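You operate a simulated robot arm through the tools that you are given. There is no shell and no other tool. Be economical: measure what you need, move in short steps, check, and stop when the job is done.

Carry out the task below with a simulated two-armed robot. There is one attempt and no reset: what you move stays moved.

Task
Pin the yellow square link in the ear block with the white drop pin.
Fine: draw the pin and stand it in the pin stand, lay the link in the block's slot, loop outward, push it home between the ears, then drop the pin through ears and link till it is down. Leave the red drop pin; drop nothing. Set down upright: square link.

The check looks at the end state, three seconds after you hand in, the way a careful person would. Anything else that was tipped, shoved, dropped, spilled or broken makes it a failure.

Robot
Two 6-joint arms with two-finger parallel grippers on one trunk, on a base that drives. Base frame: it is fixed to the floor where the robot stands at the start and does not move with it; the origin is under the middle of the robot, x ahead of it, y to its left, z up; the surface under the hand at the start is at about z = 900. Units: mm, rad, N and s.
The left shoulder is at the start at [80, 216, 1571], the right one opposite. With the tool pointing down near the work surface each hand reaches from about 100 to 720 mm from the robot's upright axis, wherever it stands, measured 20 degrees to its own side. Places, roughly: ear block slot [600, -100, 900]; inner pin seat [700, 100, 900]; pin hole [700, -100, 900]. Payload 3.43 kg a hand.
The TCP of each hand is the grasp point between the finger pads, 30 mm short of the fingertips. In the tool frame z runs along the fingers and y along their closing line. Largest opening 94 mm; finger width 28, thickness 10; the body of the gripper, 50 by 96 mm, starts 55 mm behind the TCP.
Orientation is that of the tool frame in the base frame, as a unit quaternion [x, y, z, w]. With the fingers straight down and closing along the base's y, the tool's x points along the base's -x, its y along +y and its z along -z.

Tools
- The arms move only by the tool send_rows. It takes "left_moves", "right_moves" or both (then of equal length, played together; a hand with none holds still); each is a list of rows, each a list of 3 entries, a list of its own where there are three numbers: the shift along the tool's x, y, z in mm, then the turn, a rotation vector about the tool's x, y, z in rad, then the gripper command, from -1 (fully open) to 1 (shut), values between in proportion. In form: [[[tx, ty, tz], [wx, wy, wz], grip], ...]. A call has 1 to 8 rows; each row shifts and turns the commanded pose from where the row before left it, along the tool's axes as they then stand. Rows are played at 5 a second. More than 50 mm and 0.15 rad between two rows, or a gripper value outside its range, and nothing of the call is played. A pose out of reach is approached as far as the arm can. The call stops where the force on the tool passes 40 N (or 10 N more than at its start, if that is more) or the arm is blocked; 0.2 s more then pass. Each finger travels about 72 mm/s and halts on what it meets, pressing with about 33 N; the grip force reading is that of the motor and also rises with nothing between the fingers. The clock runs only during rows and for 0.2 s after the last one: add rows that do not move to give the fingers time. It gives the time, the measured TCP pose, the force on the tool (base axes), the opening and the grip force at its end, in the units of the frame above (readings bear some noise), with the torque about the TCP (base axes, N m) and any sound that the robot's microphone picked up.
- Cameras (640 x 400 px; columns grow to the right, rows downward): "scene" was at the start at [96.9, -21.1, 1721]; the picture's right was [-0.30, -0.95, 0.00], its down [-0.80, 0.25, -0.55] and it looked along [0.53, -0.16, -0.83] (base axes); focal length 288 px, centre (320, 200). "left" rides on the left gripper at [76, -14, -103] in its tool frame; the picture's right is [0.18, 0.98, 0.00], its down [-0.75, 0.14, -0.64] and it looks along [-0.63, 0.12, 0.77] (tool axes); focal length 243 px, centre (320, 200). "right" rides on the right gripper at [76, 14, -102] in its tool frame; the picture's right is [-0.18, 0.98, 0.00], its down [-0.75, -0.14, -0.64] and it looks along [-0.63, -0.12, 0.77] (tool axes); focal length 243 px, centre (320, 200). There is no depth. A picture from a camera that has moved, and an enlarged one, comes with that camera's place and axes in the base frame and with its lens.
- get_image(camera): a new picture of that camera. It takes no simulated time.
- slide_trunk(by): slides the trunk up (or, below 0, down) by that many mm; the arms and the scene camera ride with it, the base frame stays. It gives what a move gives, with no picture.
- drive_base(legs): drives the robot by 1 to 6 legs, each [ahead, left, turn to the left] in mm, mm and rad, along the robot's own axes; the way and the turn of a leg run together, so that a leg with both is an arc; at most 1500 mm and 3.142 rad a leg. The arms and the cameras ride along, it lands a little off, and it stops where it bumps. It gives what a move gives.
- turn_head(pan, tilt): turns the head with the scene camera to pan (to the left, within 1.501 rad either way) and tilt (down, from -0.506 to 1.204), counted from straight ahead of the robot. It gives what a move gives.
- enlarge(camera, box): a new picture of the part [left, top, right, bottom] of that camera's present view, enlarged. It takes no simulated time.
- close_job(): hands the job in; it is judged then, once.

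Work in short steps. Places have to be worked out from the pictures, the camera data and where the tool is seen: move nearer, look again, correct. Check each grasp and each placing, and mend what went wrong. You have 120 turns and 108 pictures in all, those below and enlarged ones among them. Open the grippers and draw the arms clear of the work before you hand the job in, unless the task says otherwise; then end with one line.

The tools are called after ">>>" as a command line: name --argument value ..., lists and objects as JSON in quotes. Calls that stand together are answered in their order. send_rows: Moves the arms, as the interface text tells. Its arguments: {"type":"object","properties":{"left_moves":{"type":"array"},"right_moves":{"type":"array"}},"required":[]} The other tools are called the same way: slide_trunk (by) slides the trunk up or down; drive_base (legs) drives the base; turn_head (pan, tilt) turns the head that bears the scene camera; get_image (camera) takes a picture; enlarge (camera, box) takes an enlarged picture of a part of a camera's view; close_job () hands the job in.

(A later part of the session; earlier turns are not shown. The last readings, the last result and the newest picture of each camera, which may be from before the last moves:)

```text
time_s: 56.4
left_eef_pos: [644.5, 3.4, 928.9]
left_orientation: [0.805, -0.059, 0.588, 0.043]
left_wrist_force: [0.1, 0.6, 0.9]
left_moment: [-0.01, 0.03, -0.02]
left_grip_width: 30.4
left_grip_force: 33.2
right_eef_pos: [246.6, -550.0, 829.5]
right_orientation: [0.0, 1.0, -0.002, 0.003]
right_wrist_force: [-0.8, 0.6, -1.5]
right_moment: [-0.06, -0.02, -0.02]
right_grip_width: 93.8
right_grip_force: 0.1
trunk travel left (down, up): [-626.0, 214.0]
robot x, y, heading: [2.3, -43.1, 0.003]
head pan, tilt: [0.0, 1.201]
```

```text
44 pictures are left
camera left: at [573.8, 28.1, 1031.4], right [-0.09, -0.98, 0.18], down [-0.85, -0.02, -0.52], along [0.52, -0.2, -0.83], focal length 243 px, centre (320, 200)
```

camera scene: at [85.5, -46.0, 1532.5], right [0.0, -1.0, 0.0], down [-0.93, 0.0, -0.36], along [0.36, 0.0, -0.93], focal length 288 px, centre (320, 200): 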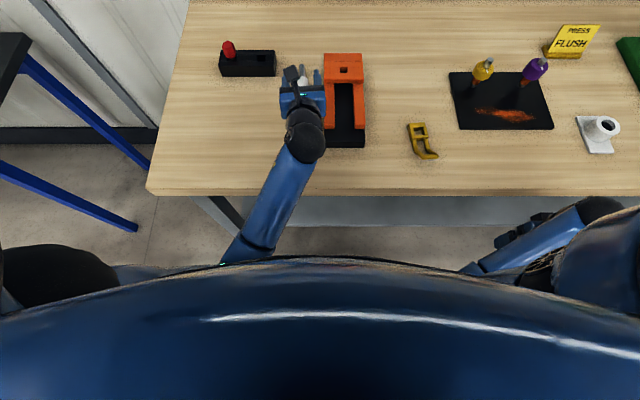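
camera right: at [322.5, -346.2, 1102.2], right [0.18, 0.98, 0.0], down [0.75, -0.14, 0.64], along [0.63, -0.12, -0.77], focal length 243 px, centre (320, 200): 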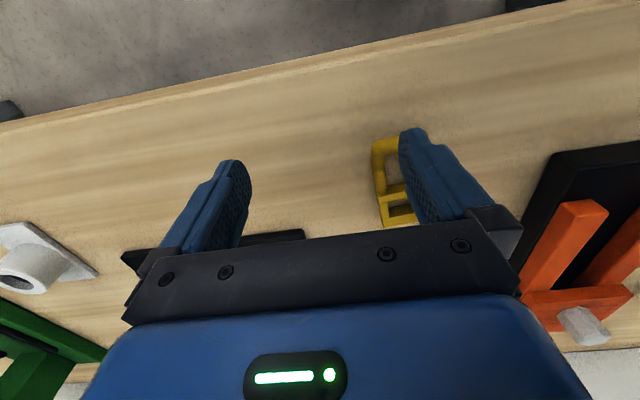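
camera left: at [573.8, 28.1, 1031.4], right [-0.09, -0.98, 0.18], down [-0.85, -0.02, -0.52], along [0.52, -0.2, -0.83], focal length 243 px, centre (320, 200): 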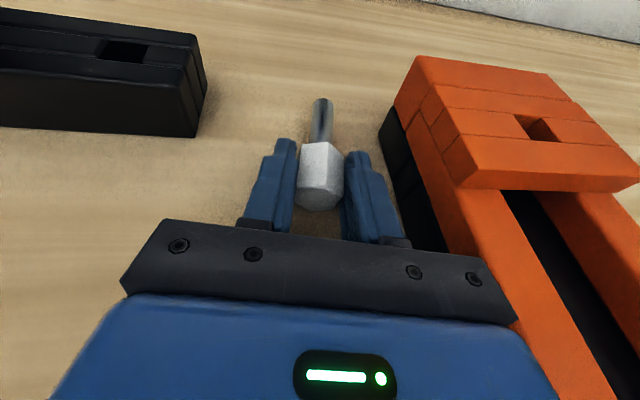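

Gripped. I lift 75 mm and begin turning the tool back to bring the shank down.

>>> send_rows --left_moves '[[[24, -3, -7.5], [0, 0, 0], 1], [[24, -3, -7.5], [0, 0, 0], 1], [[24, -3, -7.5], [0, 0, 0], 1], [[0, 0, 0], [0, -0.148, 0], 1], [[0, 0, 0], [0, -0.148, 0], 1], [[0, 0, 0], [0, -0.148, 0], 1], [[0, 0, 0], [0, -0.148, 0], 1], [[0, 0, 0], [0, -0.148, 0], 1]]'

>>> send_rows --left_moves '[[[0, 0, 0], [0, -0.148, 0], 1], [[0, 0, 0], [0, -0.148, 0], 1], [[0, 0, 0], [0, -0.148, 0], 1], [[0, 0, 0], [0, -0.148, 0], 1], [[0, 0, 0], [0, -0.148, 0], 1], [[0, 0, 0], [0, 0, 0], 1]]'

>>> get_image --camera "left"

>>> get_image --camera "scene"

```text
time_s: 58.2
left_eef_pos: [646.5, 9.4, 1001.7]
left_orientation: [0.964, -0.066, 0.257, 0.019]
left_wrist_force: [0.0, -0.6, -0.7]
left_moment: [0.03, 0.03, -0.01]
left_grip_width: 30.1
left_grip_force: 32.8
right_eef_pos: [247.1, -549.0, 829.4]
right_orientation: [0.0, 1.0, -0.002, 0.002]
right_wrist_force: [-0.5, 0.0, 0.7]
right_moment: [0.01, -0.02, 0.01]
right_grip_width: 93.9
right_grip_force: 0.0
trunk travel left (down, up): [-626.0, 214.0]
robot x, y, heading: [-0.8, -47.7, 0.007]
head pan, tilt: [0.0, 1.201]
```

```text
time_s: 59.6
left_eef_pos: [667.5, 2.8, 987.6]
left_orientation: [0.991, -0.072, -0.109, -0.007]
left_wrist_force: [0.6, 0.0, -0.7]
left_moment: [-0.01, -0.03, 0.03]
left_grip_width: 30.2
left_grip_force: 33.1
left hand out of reach, approached as far as the arm can: row 1, 3, 4
right_eef_pos: [247.9, -548.2, 829.2]
right_orientation: [0.0, 1.0, -0.002, 0.003]
right_wrist_force: [0.2, -0.5, 0.0]
right_moment: [0.01, -0.02, 0.01]
right_grip_width: 94.1
right_grip_force: 0.0
trunk travel left (down, up): [-626.0, 214.0]
robot x, y, heading: [1.9, -46.1, 0.002]
head pan, tilt: [0.0, 1.201]
```

```text
43 pictures are left
camera left: at [764.8, 3.0, 1070.1], right [0.04, -1.0, -0.04], down [-0.61, -0.05, 0.79], along [-0.79, 0.0, -0.61], focal length 243 px, centre (320, 200)
```

left: 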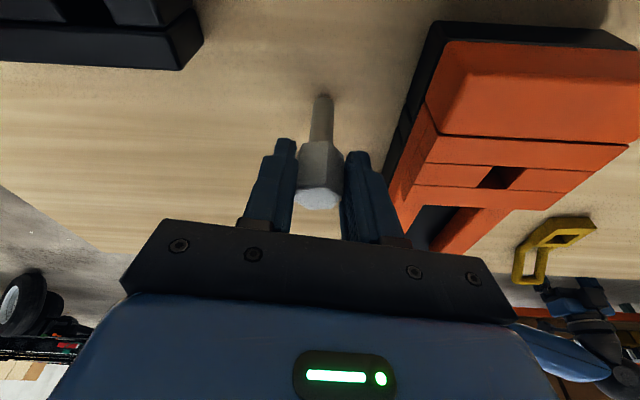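

```text
42 pictures are left
camera scene: at [84.9, -45.6, 1532.5], right [0.0, -1.0, 0.0], down [-0.93, 0.0, -0.36], along [0.36, 0.0, -0.93], focal length 288 px, centre (320, 200)
```

scene: 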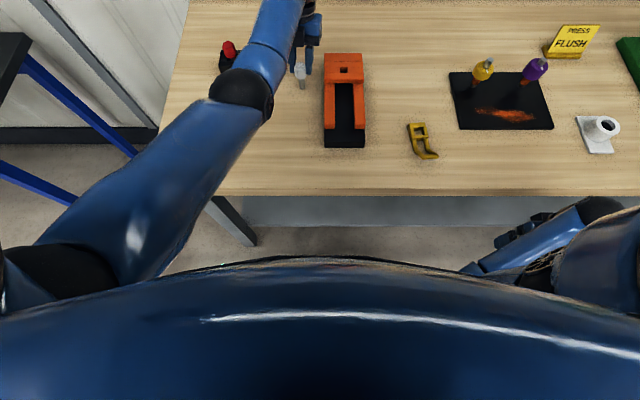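

The tool is tilted back 12.5°, and the pin should hang plumb. I raise the trunk so the tip clears the stand, then check plumbness.

>>> slide_trunk --by 65

>>> enlarge --camera "scene" --box '[220, 20, 380, 130]'

>>> enlarge --camera "left" --box '[180, 40, 420, 220]'

```text
time_s: 60.7
left_eef_pos: [667.2, 1.4, 1052.0]
left_orientation: [0.992, -0.071, -0.109, -0.008]
left_wrist_force: [-0.3, -0.6, -1.6]
left_moment: [-0.04, -0.04, 0.01]
left_grip_width: 30.3
left_grip_force: 33.3
right_eef_pos: [247.6, -549.3, 894.4]
right_orientation: [-0.001, 1.0, -0.002, 0.003]
right_wrist_force: [0.4, -0.5, -0.3]
right_moment: [-0.04, 0.0, -0.01]
right_grip_width: 93.9
right_grip_force: 0.0
trunk travel left (down, up): [-691.0, 149.0]
robot x, y, heading: [2.1, -45.4, 0.005]
head pan, tilt: [0.0, 1.201]
```

```text
3.64 times, centred on (300, 75) of scene
camera zoom: at [85.7, -46.0, 1597.4], right [0.0, -1.0, 0.0], down [-0.93, 0.0, -0.36], along [0.36, 0.0, -0.93], focal length 1049 px, centre (393, 654)
```

zoom: 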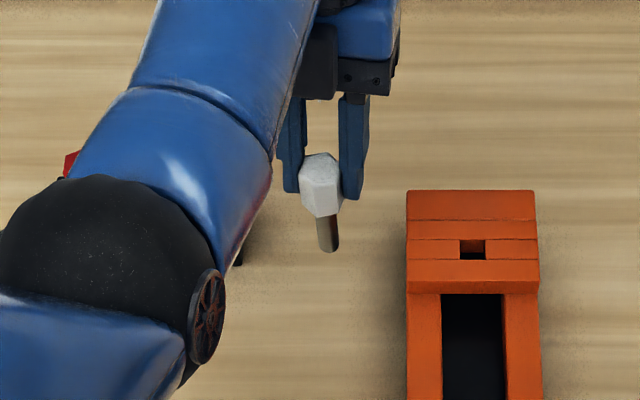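

```text
2.22 times, centred on (300, 130) of left
camera zoom: at [765.2, 2.6, 1134.4], right [0.04, -1.0, -0.04], down [-0.61, -0.05, 0.79], along [-0.79, 0.0, -0.61], focal length 539 px, centre (364, 356)
```

zoom: 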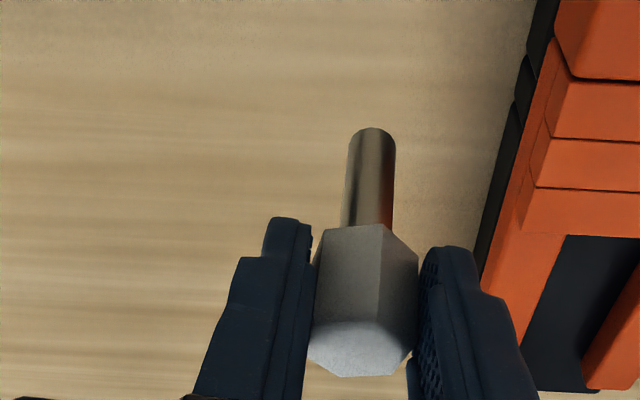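

The pin hangs nearly plumb, tip about (−2, +1.5, −87) from the TCP. I yaw the tool back 0.25 rad about the vertical and move three quarters of the way to the seat.

>>> send_rows --left_moves '[[[0, 0, 0], [-0.027, 0, -0.122], 1], [[0, 0, 0], [-0.027, 0, -0.122], 1], [[18.9, -26.1, -4.2], [0, 0, 0], 1], [[18.9, -26.1, -4.2], [0, 0, 0], 1], [[18.9, -26.1, -4.2], [0, 0, 0], 1], [[0, 0, 0], [0, 0, 0], 1]]'

>>> get_image --camera "left"

```text
time_s: 62.1
left_eef_pos: [705.1, 88.3, 1052.3]
left_orientation: [0.993, 0.052, -0.108, 0.006]
left_wrist_force: [0.6, -0.2, -1.5]
left_moment: [0.0, -0.01, -0.01]
left_grip_width: 30.3
left_grip_force: 32.7
left hand out of reach, approached as far as the arm can: row 5
right_eef_pos: [247.7, -549.4, 895.7]
right_orientation: [0.0, 1.0, -0.002, 0.003]
right_wrist_force: [0.1, -0.2, -0.2]
right_moment: [0.03, 0.0, -0.03]
right_grip_width: 94.2
right_grip_force: 0.1
trunk travel left (down, up): [-691.0, 149.0]
robot x, y, heading: [-4.3, -45.3, 0.004]
head pan, tilt: [0.0, 1.201]
```

```text
39 pictures are left
camera left: at [799.7, 113.1, 1134.7], right [0.28, -0.96, -0.04], down [-0.58, -0.2, 0.79], along [-0.76, -0.2, -0.61], focal length 243 px, centre (320, 200)
```

left: 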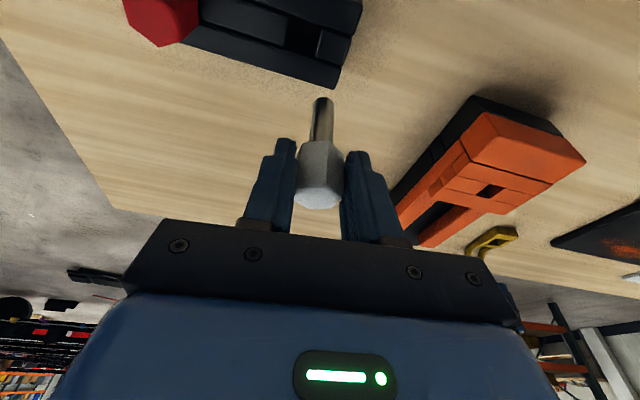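

The arm is at its reach here. Raising the hand relative to the shoulder gains reach, after which the trunk can do the lowering; I rise 60 mm and continue to the seat.

>>> send_rows --left_moves '[[[-4.3, 0, -19.5], [0, 0, 0], 1], [[-4.3, 0, -19.5], [0, 0, 0], 1], [[-4.3, 0, -19.5], [0, 0, 0], 1], [[14, -11, -3.2], [0, 0, 0], 1], [[14, -11, -3.2], [0, 0, 0], 1], [[0, 0, 0], [0, 0, 0], 1]]'

```text
time_s: 63.5
left_eef_pos: [714.6, 108.2, 1113.2]
left_orientation: [0.993, 0.052, -0.109, 0.006]
left_wrist_force: [-0.2, -1.1, -0.3]
left_moment: [0.03, -0.04, 0.02]
left_grip_width: 30.4
left_grip_force: 32.5
left hand out of reach, approached as far as the arm can: row 4, 5
right_eef_pos: [247.1, -549.3, 894.4]
right_orientation: [0.001, 1.0, -0.001, 0.002]
right_wrist_force: [0.5, 0.3, -0.5]
right_moment: [0.05, 0.0, 0.01]
right_grip_width: 94.1
right_grip_force: 0.0
trunk travel left (down, up): [-691.0, 149.0]
robot x, y, heading: [0.3, -44.8, -0.001]
head pan, tilt: [0.0, 1.201]
```

Still 18 mm short. Turning the robot right by 0.2 rad brings the left shoulder some 40 mm forward without nearing the table; the hand swings over free space at safe height.

>>> drive_base --legs '[[0, 0, -0.2]]'

```text
time_s: 64.6
left_eef_pos: [730.5, -32.2, 1113.1]
left_orientation: [0.993, -0.045, -0.108, -0.005]
left_wrist_force: [-0.4, 0.4, -0.5]
left_moment: [0.01, -0.02, -0.03]
left_grip_width: 30.4
left_grip_force: 32.7
right_eef_pos: [146.2, -586.4, 895.1]
right_orientation: [0.097, 0.995, -0.003, 0.002]
right_wrist_force: [0.4, 0.5, -0.3]
right_moment: [0.0, -0.03, 0.01]
right_grip_width: 94.0
right_grip_force: 0.0
trunk travel left (down, up): [-691.0, 149.0]
robot x, y, heading: [3.7, -47.2, -0.193]
head pan, tilt: [0.0, 1.201]
```

I yaw the tool back by 0.2 rad and move left over the seat.

>>> send_rows --left_moves '[[[0, 0, 0], [-0.0216, 0, -0.0976], 1], [[0, 0, 0], [-0.0216, 0, -0.0976], 1], [[4.5, -36, -1], [0, 0, 0], 1], [[4.5, -36, -1], [0, 0, 0], 1], [[4.5, -36, -1], [0, 0, 0], 1], [[4.5, -36, -1], [0, 0, 0], 1], [[0, 0, 0], [0, 0, 0], 1]]'

>>> get_image --camera "left"

>>> get_image --camera "scene"

```text
time_s: 66.2
left_eef_pos: [748.3, 109.0, 1111.2]
left_orientation: [0.992, 0.054, -0.109, 0.006]
left_wrist_force: [-0.6, -0.2, -1.1]
left_moment: [0.0, 0.01, -0.02]
left_grip_width: 30.2
left_grip_force: 32.2
left hand out of reach, approached as far as the arm can: row 4, 5
right_eef_pos: [145.2, -587.0, 894.6]
right_orientation: [0.097, 0.995, -0.003, 0.002]
right_wrist_force: [-0.8, 0.3, 0.3]
right_moment: [0.06, 0.0, -0.01]
right_grip_width: 93.9
right_grip_force: 0.1
trunk travel left (down, up): [-691.0, 149.0]
robot x, y, heading: [-1.8, -44.7, -0.193]
head pan, tilt: [0.0, 1.201]
```

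```text
38 pictures are left
camera left: at [843.1, 133.7, 1194.0], right [0.28, -0.96, -0.04], down [-0.58, -0.2, 0.79], along [-0.76, -0.2, -0.61], focal length 243 px, centre (320, 200)
```

left: 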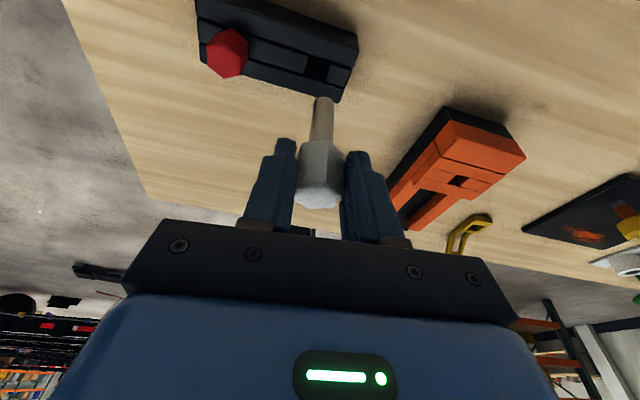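

```text
37 pictures are left
camera scene: at [83.8, -62.6, 1597.5], right [-0.19, -0.98, 0.0], down [-0.91, 0.18, -0.36], along [0.36, -0.07, -0.93], focal length 288 px, centre (320, 200)
```

scene: 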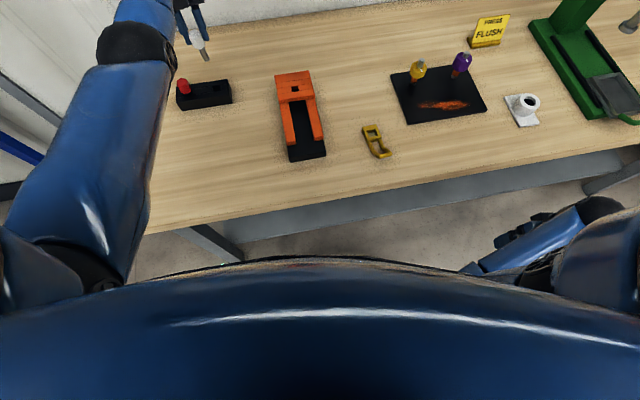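

Now within reach. I shift over the seat estimate (734–736, 114) and lower the trunk 60 mm, the tip staying well above the stand.

>>> send_rows --left_moves '[[[-11.5, -5.3, 2.6], [0, 0, 0], 1], [[0, 0, 0], [0, 0, 0], 1]]'

>>> slide_trunk --by -58

>>> enlarge --camera "left" --box '[240, 30, 400, 150]'

>>> enlarge --camera "scene" --box '[140, 0, 260, 100]'

```text
time_s: 66.8
left_eef_pos: [747.1, 110.8, 1108.7]
left_orientation: [0.993, 0.054, -0.108, 0.006]
left_wrist_force: [0.3, 0.8, -1.7]
left_moment: [-0.01, -0.02, 0.05]
left_grip_width: 30.1
left_grip_force: 33.0
left hand out of reach, approached as far as the arm can: row 1
right_eef_pos: [145.0, -587.4, 894.6]
right_orientation: [0.098, 0.995, -0.001, 0.002]
right_wrist_force: [-0.6, 0.7, -0.4]
right_moment: [0.0, 0.0, 0.0]
right_grip_width: 94.2
right_grip_force: 0.0
trunk travel left (down, up): [-691.0, 149.0]
robot x, y, heading: [-3.6, -44.5, -0.201]
head pan, tilt: [0.0, 1.201]
```

```text
time_s: 67.8
left_eef_pos: [747.7, 111.6, 1050.7]
left_orientation: [0.993, 0.054, -0.109, 0.006]
left_wrist_force: [0.7, -0.8, -1.0]
left_moment: [0.01, 0.0, 0.01]
left_grip_width: 30.3
left_grip_force: 32.6
right_eef_pos: [144.5, -587.2, 837.5]
right_orientation: [0.099, 0.995, -0.002, 0.003]
right_wrist_force: [-0.5, -1.1, 0.2]
right_moment: [-0.03, -0.01, 0.0]
right_grip_width: 93.9
right_grip_force: 0.0
trunk travel left (down, up): [-633.0, 207.0]
robot x, y, heading: [-4.7, -45.3, -0.195]
head pan, tilt: [0.0, 1.201]
```

```text
3.33 times, centred on (320, 90) of left
camera zoom: at [842.5, 135.6, 1134.2], right [0.29, -0.96, -0.04], down [-0.58, -0.2, 0.79], along [-0.76, -0.2, -0.61], focal length 809 px, centre (320, 567)
```

zoom: 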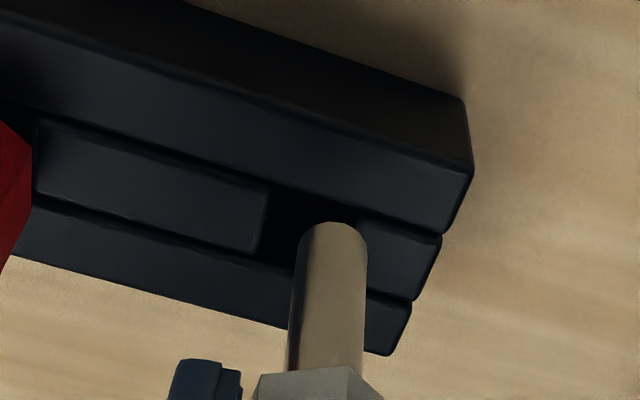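

```text
4.00 times, centred on (200, 50) of scene
camera zoom: at [83.5, -62.1, 1539.5], right [-0.19, -0.98, 0.0], down [-0.91, 0.18, -0.36], along [0.36, -0.07, -0.93], focal length 1154 px, centre (800, 800)
```

zoom: 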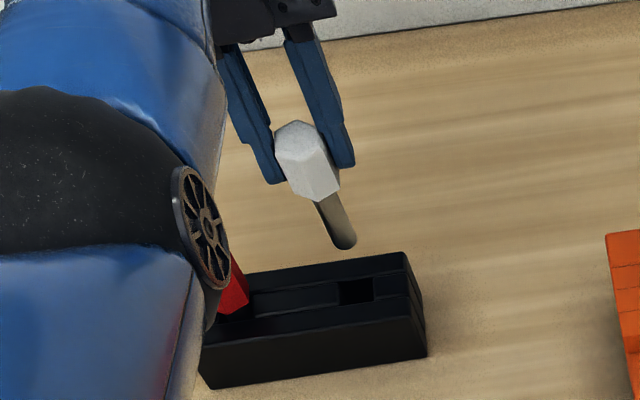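

The seat is at (733.5, 115) and the tip at about (746, 114): I must come back 12 mm. I try that move alone in small steps.

>>> send_rows --left_moves '[[[-5.8, -0.6, 1.3], [0, 0, 0], 1], [[-5.8, -0.6, 1.3], [0, 0, 0], 1], [[0, 0, 0], [0, 0, 0], 1]]'

```text
time_s: 68.6
left_eef_pos: [747.7, 109.4, 1049.4]
left_orientation: [0.993, 0.054, -0.108, 0.006]
left_wrist_force: [0.9, -0.2, -1.7]
left_moment: [0.06, 0.03, -0.01]
left_grip_width: 30.5
left_grip_force: 33.0
left hand out of reach, approached as far as the arm can: row 1, 2
right_eef_pos: [145.3, -586.5, 837.1]
right_orientation: [0.098, 0.995, -0.001, 0.002]
right_wrist_force: [-0.3, -0.6, -0.8]
right_moment: [0.04, -0.01, 0.0]
right_grip_width: 93.9
right_grip_force: 0.1
trunk travel left (down, up): [-633.0, 207.0]
robot x, y, heading: [-0.6, -45.7, -0.192]
head pan, tilt: [0.0, 1.201]
```

The limit is on coming closer at this relative height. I raise the trunk 45 mm, then lower the hand with the arm and move back.

>>> slide_trunk --by 45

>>> send_rows --left_moves '[[[4.3, 0, 19.5], [0, 0, 0], 1], [[4.3, 0, 19.5], [0, 0, 0], 1], [[-5.8, -0.6, 1.3], [0, 0, 0], 1], [[-5.8, -0.6, 1.3], [0, 0, 0], 1], [[0, 0, 0], [0, 0, 0], 1]]'

```text
time_s: 69.5
left_eef_pos: [747.8, 111.1, 1095.4]
left_orientation: [0.992, 0.054, -0.11, 0.006]
left_wrist_force: [-0.3, -0.8, -1.0]
left_moment: [-0.02, -0.01, 0.02]
left_grip_width: 30.3
left_grip_force: 32.7
right_eef_pos: [144.6, -587.4, 880.9]
right_orientation: [0.098, 0.995, -0.001, 0.002]
right_wrist_force: [0.9, -0.3, 0.7]
right_moment: [0.0, 0.0, -0.02]
right_grip_width: 93.9
right_grip_force: 0.0
trunk travel left (down, up): [-678.0, 162.0]
robot x, y, heading: [-0.7, -46.0, -0.197]
head pan, tilt: [0.0, 1.201]
```

```text
time_s: 70.7
left_eef_pos: [735.7, 110.1, 1054.8]
left_orientation: [0.993, 0.054, -0.109, 0.005]
left_wrist_force: [-0.6, 0.3, -1.4]
left_moment: [0.0, -0.01, -0.01]
left_grip_width: 30.1
left_grip_force: 32.8
right_eef_pos: [145.4, -587.9, 882.6]
right_orientation: [0.098, 0.995, -0.002, 0.003]
right_wrist_force: [0.3, 0.0, -0.7]
right_moment: [0.01, 0.0, -0.02]
right_grip_width: 93.9
right_grip_force: 0.1
trunk travel left (down, up): [-678.0, 162.0]
robot x, y, heading: [-5.2, -43.7, -0.196]
head pan, tilt: [0.0, 1.201]
```

Good. I lower by the trunk 20 mm to bring the tip just above the seat and look closely.

>>> slide_trunk --by -20

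>>> enlarge --camera "left" --box '[240, 30, 400, 150]'

>>> enlarge --camera "scene" --box '[160, 20, 260, 100]'

```text
time_s: 71.3
left_eef_pos: [736.9, 110.7, 1035.5]
left_orientation: [0.993, 0.054, -0.109, 0.006]
left_wrist_force: [0.1, -1.0, -1.0]
left_moment: [-0.02, 0.01, 0.01]
left_grip_width: 30.5
left_grip_force: 32.4
right_eef_pos: [145.4, -587.0, 862.7]
right_orientation: [0.098, 0.995, -0.002, 0.003]
right_wrist_force: [0.3, -0.5, 0.4]
right_moment: [0.01, -0.01, -0.02]
right_grip_width: 94.1
right_grip_force: 0.0
trunk travel left (down, up): [-658.0, 182.0]
robot x, y, heading: [0.3, -47.9, -0.195]
head pan, tilt: [0.0, 1.201]
```

```text
3.33 times, centred on (320, 90) of left
camera zoom: at [831.1, 135.8, 1118.9], right [0.29, -0.96, -0.04], down [-0.58, -0.2, 0.79], along [-0.77, -0.2, -0.61], focal length 809 px, centre (320, 567)
```

zoom: 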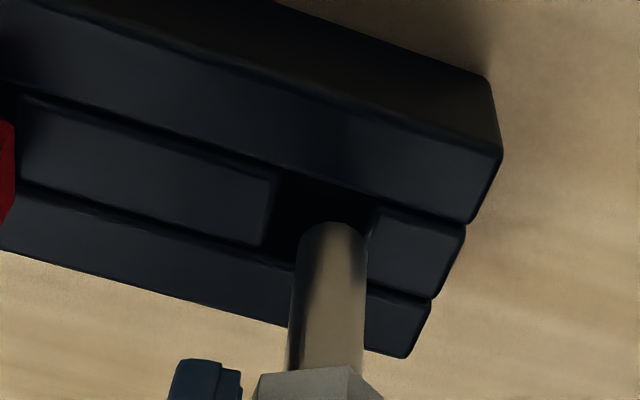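

```text
5.00 times, centred on (210, 60) of scene
camera zoom: at [84.3, -62.3, 1564.4], right [-0.19, -0.98, 0.0], down [-0.91, 0.18, -0.36], along [0.35, -0.07, -0.93], focal length 1442 px, centre (870, 900)
```

zoom: 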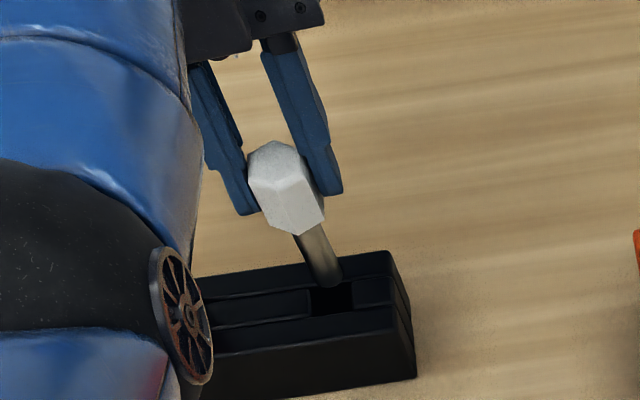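

Both views agree: the tip must move about 2.4 mm back and 2.5 mm left. I correct and lower the trunk in a small step.

>>> send_rows --left_moves '[[[-2.1, -2.75, 0.5], [0, 0, 0], 1], [[0, 0, 0], [0, 0, 0], 1]]'

>>> slide_trunk --by -14

>>> enlarge --camera "left" --box '[240, 30, 400, 150]'

>>> enlarge --camera "scene" --box '[160, 20, 260, 100]'

```text
time_s: 71.9
left_eef_pos: [735.4, 113.5, 1035.4]
left_orientation: [0.993, 0.054, -0.108, 0.007]
left_wrist_force: [-0.1, -0.9, -0.9]
left_moment: [0.0, -0.02, 0.02]
left_grip_width: 30.3
left_grip_force: 33.0
right_eef_pos: [145.3, -587.3, 862.0]
right_orientation: [0.097, 0.995, -0.001, 0.002]
right_wrist_force: [-0.3, 0.1, -0.5]
right_moment: [-0.03, -0.04, 0.02]
right_grip_width: 94.1
right_grip_force: 0.1
trunk travel left (down, up): [-658.0, 182.0]
robot x, y, heading: [-0.0, -42.6, -0.196]
head pan, tilt: [0.0, 1.201]
```

```text
time_s: 72.6
left_eef_pos: [735.8, 113.0, 1021.8]
left_orientation: [0.993, 0.053, -0.109, 0.006]
left_wrist_force: [-0.3, -0.4, -0.9]
left_moment: [0.01, 0.02, 0.0]
left_grip_width: 30.3
left_grip_force: 33.4
right_eef_pos: [145.3, -587.3, 846.8]
right_orientation: [0.098, 0.995, -0.003, 0.003]
right_wrist_force: [0.2, 0.1, -0.2]
right_moment: [0.01, -0.01, 0.0]
right_grip_width: 93.8
right_grip_force: 0.0
trunk travel left (down, up): [-644.0, 196.0]
robot x, y, heading: [2.5, -42.7, -0.194]
head pan, tilt: [0.0, 1.201]
```

```text
3.33 times, centred on (320, 90) of left
camera zoom: at [830.6, 138.0, 1103.9], right [0.29, -0.96, -0.04], down [-0.58, -0.2, 0.79], along [-0.77, -0.2, -0.61], focal length 809 px, centre (320, 567)
```

zoom: 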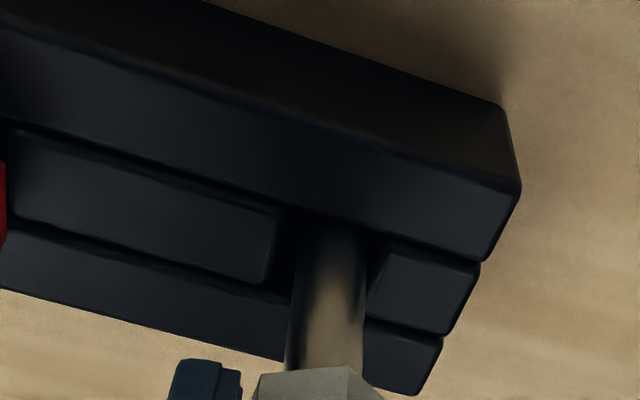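

```text
5.00 times, centred on (210, 60) of scene
camera zoom: at [84.0, -62.3, 1550.4], right [-0.19, -0.98, 0.0], down [-0.91, 0.18, -0.36], along [0.35, -0.07, -0.93], focal length 1442 px, centre (870, 900)
```

zoom: 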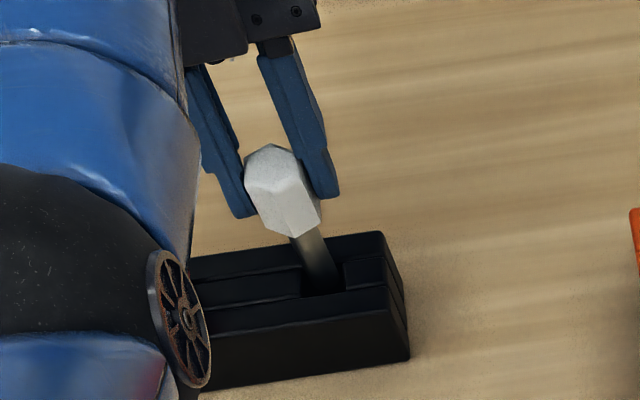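

In both views the tip has now gone below the rim, with no force. I go on lowering in 8 mm steps.

>>> slide_trunk --by -8

>>> slide_trunk --by -6

```text
time_s: 73.1
left_eef_pos: [735.8, 113.2, 1012.8]
left_orientation: [0.992, 0.054, -0.11, 0.006]
left_wrist_force: [-1.2, -0.1, -0.9]
left_moment: [0.01, -0.03, 0.03]
left_grip_width: 30.2
left_grip_force: 33.5
right_eef_pos: [145.6, -588.1, 840.1]
right_orientation: [0.098, 0.995, -0.001, 0.003]
right_wrist_force: [0.5, -0.8, -0.7]
right_moment: [-0.01, -0.03, -0.02]
right_grip_width: 93.8
right_grip_force: 0.0
trunk travel left (down, up): [-636.0, 204.0]
robot x, y, heading: [-2.8, -43.4, -0.191]
head pan, tilt: [0.0, 1.201]
```

```text
time_s: 73.7
left_eef_pos: [735.8, 113.7, 1006.7]
left_orientation: [0.992, 0.055, -0.109, 0.006]
left_wrist_force: [0.4, -0.1, -1.6]
left_moment: [0.01, -0.01, 0.0]
left_grip_width: 30.2
left_grip_force: 32.8
right_eef_pos: [144.8, -588.7, 833.3]
right_orientation: [0.097, 0.995, -0.003, 0.003]
right_wrist_force: [-0.1, 0.2, -0.9]
right_moment: [-0.03, -0.03, 0.0]
right_grip_width: 94.0
right_grip_force: 0.1
trunk travel left (down, up): [-630.0, 210.0]
robot x, y, heading: [2.0, -47.3, -0.194]
head pan, tilt: [0.0, 1.201]
```

Still free of force, tip ~17 mm inside. I continue.

>>> slide_trunk --by -6

>>> slide_trunk --by -5

>>> slide_trunk --by -4

>>> enlarge --camera "scene" --box '[160, 20, 260, 100]'

```text
time_s: 74.2
left_eef_pos: [734.5, 113.3, 1001.5]
left_orientation: [0.993, 0.054, -0.109, 0.006]
left_wrist_force: [-0.6, -0.5, -1.3]
left_moment: [-0.02, -0.04, 0.05]
left_grip_width: 30.1
left_grip_force: 32.7
right_eef_pos: [144.4, -587.5, 827.8]
right_orientation: [0.097, 0.995, -0.001, 0.002]
right_wrist_force: [0.2, 0.0, 0.8]
right_moment: [0.01, -0.01, -0.02]
right_grip_width: 93.9
right_grip_force: 0.1
trunk travel left (down, up): [-624.0, 216.0]
robot x, y, heading: [-0.5, -45.7, -0.196]
head pan, tilt: [0.0, 1.201]
```

```text
time_s: 74.8
left_eef_pos: [735.2, 112.7, 995.9]
left_orientation: [0.992, 0.054, -0.11, 0.006]
left_wrist_force: [-0.3, -0.1, -1.1]
left_moment: [-0.02, 0.02, -0.02]
left_grip_width: 30.1
left_grip_force: 32.8
right_eef_pos: [144.9, -587.2, 822.2]
right_orientation: [0.098, 0.995, -0.002, 0.002]
right_wrist_force: [1.2, 0.0, 0.5]
right_moment: [-0.01, -0.03, 0.04]
right_grip_width: 94.1
right_grip_force: 0.1
trunk travel left (down, up): [-619.0, 221.0]
robot x, y, heading: [4.2, -49.6, -0.201]
head pan, tilt: [0.0, 1.201]
```

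```text
time_s: 75.3
left_eef_pos: [734.5, 113.8, 991.8]
left_orientation: [0.993, 0.054, -0.109, 0.006]
left_wrist_force: [-1.0, 0.5, -1.2]
left_moment: [-0.01, 0.01, -0.01]
left_grip_width: 30.3
left_grip_force: 33.1
right_eef_pos: [144.5, -588.2, 818.1]
right_orientation: [0.097, 0.995, -0.002, 0.002]
right_wrist_force: [-0.1, -0.3, -0.7]
right_moment: [0.01, 0.02, -0.02]
right_grip_width: 94.2
right_grip_force: 0.1
trunk travel left (down, up): [-615.0, 225.0]
robot x, y, heading: [-0.5, -47.9, -0.198]
head pan, tilt: [0.0, 1.201]
```

```text
5.00 times, centred on (210, 60) of scene
camera zoom: at [84.2, -62.3, 1521.4], right [-0.19, -0.98, 0.0], down [-0.91, 0.18, -0.36], along [0.35, -0.07, -0.93], focal length 1442 px, centre (870, 900)
```

zoom: 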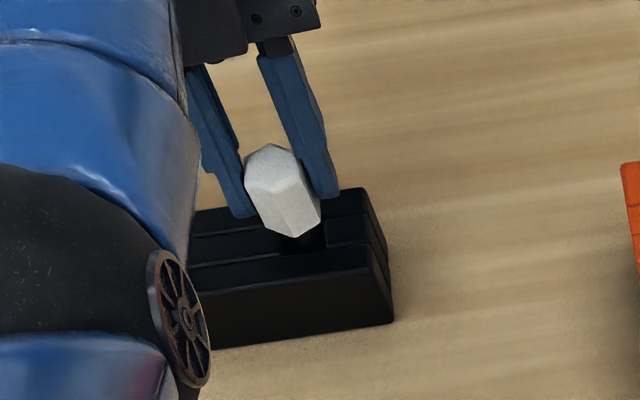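

The pin is well in. Small steps further to find the bottom.

>>> slide_trunk --by -4

>>> slide_trunk --by -3

```text
time_s: 75.8
left_eef_pos: [734.6, 113.7, 988.5]
left_orientation: [0.993, 0.054, -0.109, 0.006]
left_wrist_force: [1.5, 0.1, -0.2]
left_moment: [0.01, 0.0, -0.03]
left_grip_width: 30.5
left_grip_force: 33.3
right_eef_pos: [144.2, -586.8, 814.4]
right_orientation: [0.098, 0.995, -0.002, 0.002]
right_wrist_force: [-0.3, 0.6, -0.6]
right_moment: [0.04, 0.02, 0.04]
right_grip_width: 94.2
right_grip_force: 0.1
trunk travel left (down, up): [-611.0, 229.0]
robot x, y, heading: [-5.4, -46.6, -0.192]
head pan, tilt: [0.0, 1.201]
```

```text
time_s: 76.3
left_eef_pos: [735.2, 114.0, 984.1]
left_orientation: [0.992, 0.055, -0.109, 0.006]
left_wrist_force: [0.3, 0.5, -1.6]
left_moment: [0.02, -0.01, -0.02]
left_grip_width: 30.4
left_grip_force: 32.7
right_eef_pos: [145.0, -587.2, 809.7]
right_orientation: [0.097, 0.995, -0.002, 0.003]
right_wrist_force: [0.0, 0.1, 0.4]
right_moment: [-0.03, 0.01, 0.0]
right_grip_width: 94.2
right_grip_force: 0.1
trunk travel left (down, up): [-608.0, 232.0]
robot x, y, heading: [-1.3, -43.4, -0.198]
head pan, tilt: [0.0, 1.201]
```

No bottom yet; continuing carefully.

>>> slide_trunk --by -3

>>> slide_trunk --by -2

>>> slide_trunk --by -2

>>> enlarge --camera "left" --box '[200, 30, 440, 210]'

```text
time_s: 76.9
left_eef_pos: [735.3, 113.1, 985.1]
left_orientation: [0.993, 0.053, -0.107, 0.006]
left_wrist_force: [1.4, 0.6, 8.7]
left_moment: [0.06, 0.03, -0.01]
left_grip_width: 30.4
left_grip_force: 32.8
right_eef_pos: [143.2, -586.8, 809.7]
right_orientation: [0.097, 0.995, -0.002, 0.003]
right_wrist_force: [0.2, -0.2, 0.6]
right_moment: [0.04, -0.01, 0.0]
right_grip_width: 94.3
right_grip_force: 0.0
trunk travel left (down, up): [-605.0, 235.0]
robot x, y, heading: [-1.0, -43.9, -0.195]
head pan, tilt: [0.0, 1.201]
```

```text
time_s: 77.4
left_eef_pos: [734.6, 113.2, 984.6]
left_orientation: [0.993, 0.054, -0.105, 0.006]
left_wrist_force: [5.8, 2.3, 23.8]
left_moment: [0.11, -0.09, -0.02]
left_grip_width: 30.0
left_grip_force: 32.5
right_eef_pos: [143.6, -587.4, 807.3]
right_orientation: [0.097, 0.995, -0.002, 0.004]
right_wrist_force: [0.5, -0.2, 0.5]
right_moment: [-0.03, -0.03, 0.0]
right_grip_width: 93.9
right_grip_force: 0.0
trunk travel left (down, up): [-603.0, 237.0]
robot x, y, heading: [2.9, -44.6, -0.195]
head pan, tilt: [0.0, 1.201]
```

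```text
time_s: 77.9
left_eef_pos: [734.3, 112.7, 983.2]
left_orientation: [0.993, 0.054, -0.105, 0.006]
left_wrist_force: [8.5, 3.1, 32.1]
left_moment: [0.13, -0.08, -0.03]
left_grip_width: 30.4
left_grip_force: 33.1
right_eef_pos: [142.9, -587.3, 804.4]
right_orientation: [0.097, 0.995, -0.002, 0.004]
right_wrist_force: [0.1, -0.1, 0.8]
right_moment: [-0.02, 0.02, -0.04]
right_grip_width: 94.1
right_grip_force: 0.0
trunk travel left (down, up): [-601.0, 239.0]
robot x, y, heading: [3.0, -43.9, -0.197]
head pan, tilt: [0.0, 1.201]
```

```text
2.22 times, centred on (320, 120) of left
camera zoom: at [828.6, 137.7, 1066.7], right [0.29, -0.96, -0.04], down [-0.58, -0.21, 0.79], along [-0.76, -0.2, -0.62], focal length 539 px, centre (320, 378)
```

zoom: 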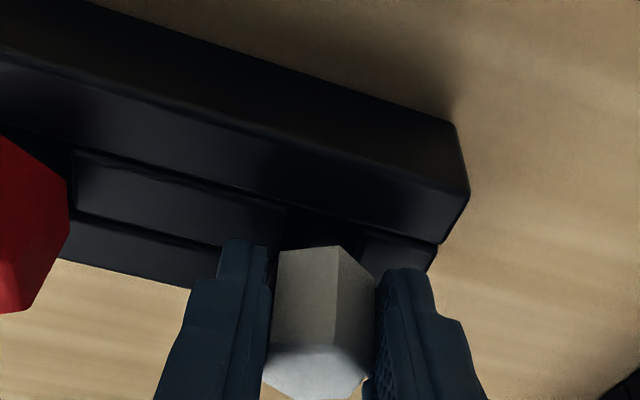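

Bottom found at TCP z ≈ 984 (force rising). I relieve it with 5 mm trunk up, then open partially.

>>> slide_trunk --by 5

>>> send_rows --left_moves '[[[0, 0, 0], [0, 0, 0], 0.25], [[0, 0, 0], [0, 0, 0], 0.05], [[0, 0, 0], [0, 0, 0], 0.05], [[0, 0, 0], [0, 0, 0], 0.05]]'

>>> enlarge --camera "scene" --box '[160, 20, 260, 100]'

```text
time_s: 78.5
left_eef_pos: [734.4, 113.3, 982.8]
left_orientation: [0.993, 0.054, -0.109, 0.006]
left_wrist_force: [8.5, 0.3, 13.2]
left_moment: [0.09, -0.25, -0.03]
left_grip_width: 30.7
left_grip_force: 32.3
right_eef_pos: [143.3, -587.5, 809.5]
right_orientation: [0.097, 0.995, -0.001, 0.004]
right_wrist_force: [-0.1, -0.2, 0.1]
right_moment: [0.01, -0.02, -0.02]
right_grip_width: 94.2
right_grip_force: 0.0
trunk travel left (down, up): [-606.0, 234.0]
robot x, y, heading: [0.8, -45.6, -0.196]
head pan, tilt: [0.0, 1.201]
```

```text
time_s: 79.5
left_eef_pos: [734.4, 113.7, 982.5]
left_orientation: [0.993, 0.054, -0.109, 0.006]
left_wrist_force: [0.0, -0.7, 0.6]
left_moment: [0.03, 0.03, 0.02]
left_grip_width: 44.7
left_grip_force: 0.1
right_eef_pos: [144.8, -586.9, 809.3]
right_orientation: [0.097, 0.995, -0.002, 0.002]
right_wrist_force: [0.3, 0.5, 0.3]
right_moment: [0.0, 0.02, -0.03]
right_grip_width: 94.2
right_grip_force: 0.1
trunk travel left (down, up): [-606.0, 234.0]
robot x, y, heading: [-1.3, -44.0, -0.195]
head pan, tilt: [0.0, 1.201]
```

```text
5.00 times, centred on (210, 60) of scene
camera zoom: at [83.9, -62.2, 1512.5], right [-0.19, -0.98, 0.0], down [-0.91, 0.18, -0.36], along [0.36, -0.07, -0.93], focal length 1442 px, centre (870, 900)
```

zoom: 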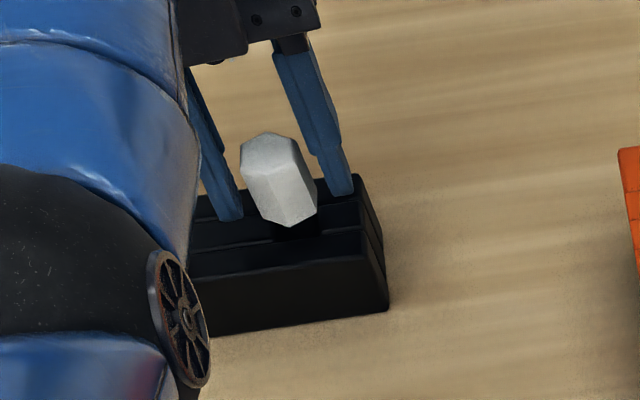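

The white pin stands in the inner seat. I raise the trunk straight up to clear it, then restore the left hand to vertical.

>>> slide_trunk --by 125

>>> send_rows --left_moves '[[[0, 30, 0], [0, 0.109, 0], 0], [[0, 30, 0], [0, 0.109, 0], 0], [[0, 30, 0], [0, 0, -0.15], 0], [[0, 0, 0], [0, 0, -0.15], 0], [[0, 0, 0], [0, 0, -0.15], 0], [[0, 0, 0], [0, 0, -0.15], 0], [[0, 0, 0], [0, 0, -0.15], 0], [[0, 0, 0], [0, 0, -0.15], 0]]'

>>> send_rows --left_moves '[[[0, 0, 0], [0, 0, -0.15], 0], [[0, 0, 0], [0, 0, -0.15], 0], [[0, 0, 0], [0, 0, -0.15], 0], [[0, 0, 0], [0, 0, -0.15], 0], [[0, 0, 0], [0, 0, -0.15], 0], [[0, 0, 0], [0, 0, -0.15], 0], [[0, 0, 0], [0, 0, -0.15], 0], [[0, 0, 0], [0, 0, -0.15], 0]]'

```text
time_s: 81.0
left_eef_pos: [735.1, 113.4, 1107.4]
left_orientation: [0.993, 0.053, -0.108, 0.006]
left_wrist_force: [0.0, 0.2, -0.6]
left_moment: [-0.02, -0.02, -0.01]
left_grip_width: 44.7
left_grip_force: 0.1
right_eef_pos: [144.3, -586.9, 934.2]
right_orientation: [0.097, 0.995, -0.002, 0.003]
right_wrist_force: [0.0, -0.1, 0.6]
right_moment: [0.03, -0.01, -0.01]
right_grip_width: 94.2
right_grip_force: 0.1
trunk travel left (down, up): [-731.0, 109.0]
robot x, y, heading: [-0.4, -49.4, -0.194]
head pan, tilt: [0.0, 1.201]
```

```text
time_s: 82.8
left_eef_pos: [744.0, 24.0, 1107.9]
left_orientation: [0.875, 0.485, 0.0, 0.001]
left_wrist_force: [0.0, -0.4, -0.5]
left_moment: [-0.03, 0.02, 0.0]
left_grip_width: 47.1
left_grip_force: 0.0
right_eef_pos: [144.6, -586.4, 935.1]
right_orientation: [0.097, 0.995, -0.002, 0.002]
right_wrist_force: [0.2, -0.6, -0.9]
right_moment: [-0.05, -0.01, 0.0]
right_grip_width: 94.0
right_grip_force: 0.1
trunk travel left (down, up): [-731.0, 109.0]
robot x, y, heading: [-1.5, -46.8, -0.197]
head pan, tilt: [0.0, 1.201]
```

```text
time_s: 84.6
left_eef_pos: [744.6, 23.8, 1107.9]
left_orientation: [0.449, 0.893, 0.0, 0.0]
left_wrist_force: [0.8, -0.2, 0.3]
left_moment: [-0.01, 0.0, 0.0]
left_grip_width: 46.9
left_grip_force: 0.0
right_eef_pos: [144.3, -587.6, 934.8]
right_orientation: [0.097, 0.995, -0.002, 0.002]
right_wrist_force: [0.2, -0.9, -0.6]
right_moment: [0.03, -0.01, -0.04]
right_grip_width: 94.1
right_grip_force: 0.0
trunk travel left (down, up): [-731.0, 109.0]
robot x, y, heading: [0.7, -48.9, -0.191]
head pan, tilt: [0.0, 1.201]
```

One more stretch of roll, then I turn the base back and return it to y ≈ -150.

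>>> send_rows --left_moves '[[[0, 0, 0], [0, 0, -0.147], 0], [[0, 0, 0], [0, 0, -0.147], 0], [[0, 0, 0], [0, 0, -0.147], 0], [[0, 0, 0], [0, 0, -0.147], 0], [[0, 0, 0], [0, 0, -0.147], 0], [[0, 0, 0], [0, 0, 0], 0]]'

>>> drive_base --legs '[[0, 0, 0.195], [0, -105, 0]]'

>>> get_image --camera "scene"

```text
time_s: 86.0
left_eef_pos: [745.7, 24.2, 1109.1]
left_orientation: [0.098, 0.995, 0.0, 0.001]
left_wrist_force: [-0.5, 0.3, -0.8]
left_moment: [0.01, 0.04, 0.0]
left_grip_width: 46.9
left_grip_force: 0.0
right_eef_pos: [144.8, -586.9, 934.9]
right_orientation: [0.099, 0.995, -0.002, 0.002]
right_wrist_force: [0.7, -0.2, -0.9]
right_moment: [0.02, 0.0, -0.05]
right_grip_width: 94.0
right_grip_force: 0.1
trunk travel left (down, up): [-731.0, 109.0]
robot x, y, heading: [2.2, -43.5, -0.198]
head pan, tilt: [0.0, 1.201]
```

```text
time_s: 87.9
left_eef_pos: [717.8, 72.1, 1107.7]
left_orientation: [-0.002, 1.0, -0.003, 0.0]
left_wrist_force: [-0.3, 1.0, -0.2]
left_moment: [-0.03, -0.03, 0.02]
left_grip_width: 47.1
left_grip_force: 0.0
right_eef_pos: [251.4, -648.2, 936.8]
right_orientation: [-0.004, 1.0, -0.004, 0.003]
right_wrist_force: [0.2, 0.7, 0.2]
right_moment: [-0.05, -0.01, 0.0]
right_grip_width: 93.9
right_grip_force: 0.1
trunk travel left (down, up): [-731.0, 109.0]
robot x, y, heading: [-0.8, -149.6, 0.009]
head pan, tilt: [0.0, 1.201]
```

```text
27 pictures are left
camera scene: at [86.1, -141.8, 1637.5], right [0.01, -1.0, 0.0], down [-0.93, -0.01, -0.36], along [0.36, 0.0, -0.93], focal length 288 px, centre (320, 200)
```

scene: 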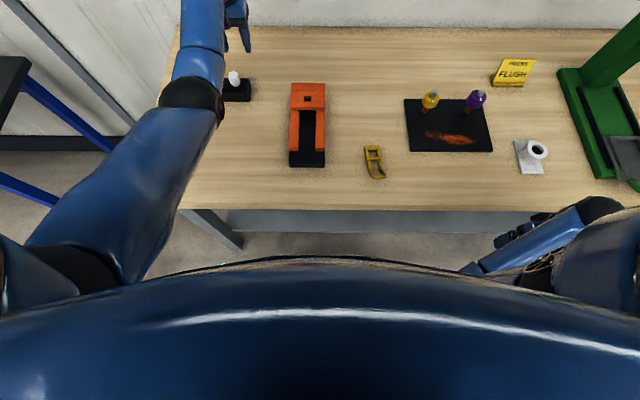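

Now the link. I raise the trunk 60 mm and bring the right hand to a viewing place behind the link.

>>> slide_trunk --by 60

>>> send_rows --right_moves '[[[-17.4, 44, 0], [0, 0, 0], -1], [[-17.4, 44, 0], [0, 0, 0], -1], [[-17.4, 44, 0], [0, 0, 0], -1], [[-17.4, 44, 0], [0, 0, 0], -1], [[-17.4, 44, 0], [0, 0, 0], -1], [[-17.4, 44, 0], [0, 0, 0], -1], [[-17.4, 44, 0], [0, 0, 0], -1], [[-17.4, 44, 0], [0, 0, 0], -1]]'

>>> get_image --camera "right"

```text
time_s: 88.9
left_eef_pos: [716.7, 66.3, 1169.5]
left_orientation: [-0.001, 1.0, 0.001, 0.0]
left_wrist_force: [0.4, -1.2, -0.3]
left_moment: [-0.02, -0.01, 0.02]
left_grip_width: 47.0
left_grip_force: 0.0
right_eef_pos: [250.3, -653.0, 993.4]
right_orientation: [-0.003, 1.0, -0.001, 0.003]
right_wrist_force: [-0.4, -0.1, -0.2]
right_moment: [0.02, 0.0, 0.02]
right_grip_width: 93.9
right_grip_force: 0.0
trunk travel left (down, up): [-791.0, 49.0]
robot x, y, heading: [1.5, -150.6, 0.009]
head pan, tilt: [0.0, 1.201]
```

```text
time_s: 90.7
left_eef_pos: [718.1, 68.0, 1168.2]
left_orientation: [-0.002, 1.0, 0.0, -0.001]
left_wrist_force: [-0.2, -0.3, -0.8]
left_moment: [-0.01, 0.01, -0.01]
left_grip_width: 46.8
left_grip_force: 0.1
right_eef_pos: [389.1, -295.6, 993.1]
right_orientation: [-0.002, 1.0, -0.004, 0.003]
right_wrist_force: [0.5, 0.5, 0.2]
right_moment: [0.01, 0.0, 0.0]
right_grip_width: 94.1
right_grip_force: 0.0
trunk travel left (down, up): [-791.0, 49.0]
robot x, y, heading: [-2.3, -152.7, 0.004]
head pan, tilt: [0.0, 1.201]
```

```text
26 pictures are left
camera right: at [313.4, -281.4, 1096.0], right [0.18, 0.98, 0.0], down [0.75, -0.13, 0.65], along [0.64, -0.12, -0.76], focal length 243 px, centre (320, 200)
```

right: 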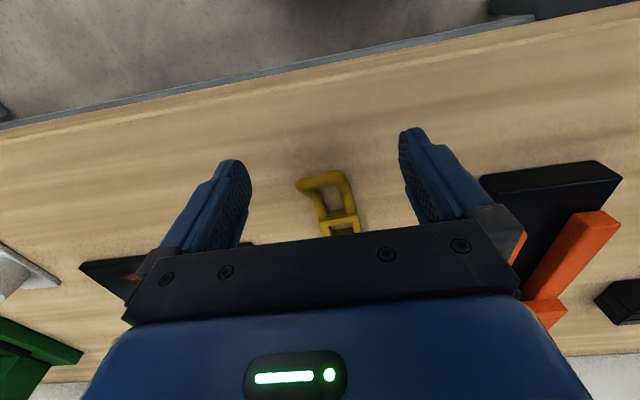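

I enlarge the link to see its shape.

>>> enlarge --camera "right" --box '[270, 155, 390, 245]'

```text
4.44 times, centred on (330, 200) of right
camera zoom: at [313.4, -281.4, 1096.0], right [0.18, 0.98, 0.0], down [0.75, -0.13, 0.65], along [0.64, -0.12, -0.76], focal length 1078 px, centre (276, 200)
```

zoom: 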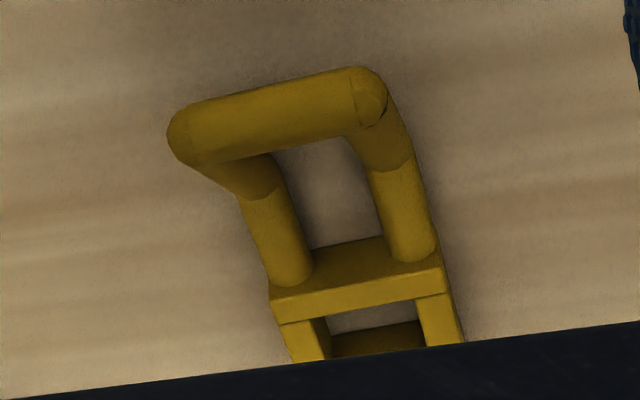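

The loop's end is a raised crossbar (about z 932) at (428, -303), link yaw ≈ 0.09. I grip it across the loop sides, closing along y: move over, yaw, lower with tips ~8 mm above the table.

>>> send_rows --right_moves '[[[-22, -3.5, 0], [0, 0, -0.09], -1], [[-21, -1.5, 0], [0, 0, 0], -1], [[0, 0, 20], [0, 0, 0], -1], [[0, 0, 20], [0, 0, 0], -1], [[0, 0, 13], [0, 0, 0], -1], [[0, 0, 0], [0, 0, 0], -1]]'

>>> get_image --camera "right"

```text
time_s: 92.1
left_eef_pos: [717.6, 67.5, 1166.8]
left_orientation: [-0.001, 1.0, 0.0, 0.0]
left_wrist_force: [0.1, 0.5, 0.5]
left_moment: [-0.01, 0.01, 0.03]
left_grip_width: 47.0
left_grip_force: 0.1
right_eef_pos: [430.0, -300.7, 941.0]
right_orientation: [-0.047, 0.999, -0.002, 0.002]
right_wrist_force: [-0.4, 0.1, -0.3]
right_moment: [0.0, -0.01, -0.05]
right_grip_width: 94.0
right_grip_force: 0.0
trunk travel left (down, up): [-791.0, 49.0]
robot x, y, heading: [0.9, -151.1, 0.002]
head pan, tilt: [0.0, 1.201]
```

```text
24 pictures are left
camera right: at [352.3, -293.3, 1043.7], right [0.09, 1.0, 0.0], down [0.76, -0.07, 0.65], along [0.64, -0.06, -0.76], focal length 243 px, centre (320, 200)
```

right: 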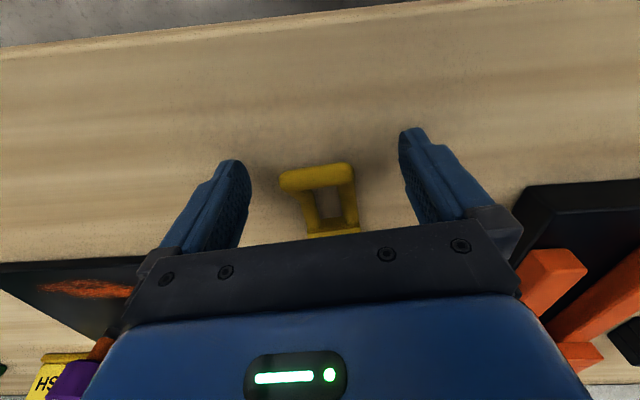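

Crossbar is centred between the fingers. I shift 4 mm ahead, lower 3 mm and close.

>>> send_rows --right_moves '[[[-4, -1, 3], [0, 0, 0], -1], [[0, 0, 0], [0, 0, 0], 0], [[0, 0, 0], [0, 0, 0], 0.5], [[0, 0, 0], [0, 0, 0], 1], [[0, 0, 0], [0, 0, 0], 1]]'

>>> enlarge --camera "right" --box '[220, 120, 420, 260]'

```text
time_s: 93.3
left_eef_pos: [716.8, 66.9, 1168.5]
left_orientation: [-0.001, 1.0, 0.0, 0.0]
left_wrist_force: [0.1, 0.5, 0.1]
left_moment: [0.04, -0.02, 0.0]
left_grip_width: 47.0
left_grip_force: 0.1
right_eef_pos: [435.1, -300.8, 938.1]
right_orientation: [-0.049, 0.999, -0.001, 0.003]
right_wrist_force: [-0.4, -1.0, -0.7]
right_moment: [-0.03, 0.03, -0.03]
right_grip_width: 41.4
right_grip_force: 32.6
trunk travel left (down, up): [-791.0, 49.0]
robot x, y, heading: [-2.1, -150.8, 0.006]
head pan, tilt: [0.0, 1.201]
```

```text
2.86 times, centred on (320, 190) of right
camera zoom: at [356.7, -293.8, 1040.9], right [0.09, 1.0, 0.0], down [0.76, -0.07, 0.65], along [0.64, -0.06, -0.76], focal length 693 px, centre (320, 229)
```

zoom: 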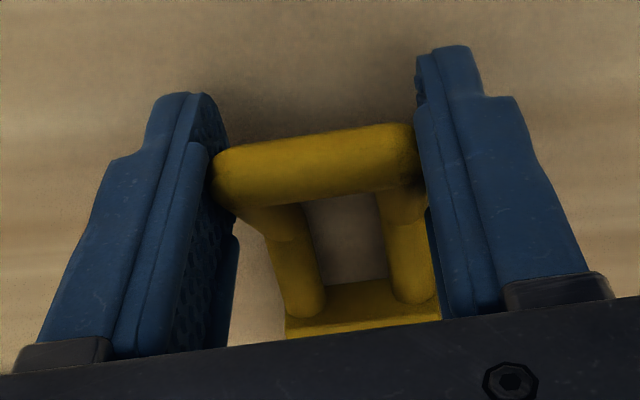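

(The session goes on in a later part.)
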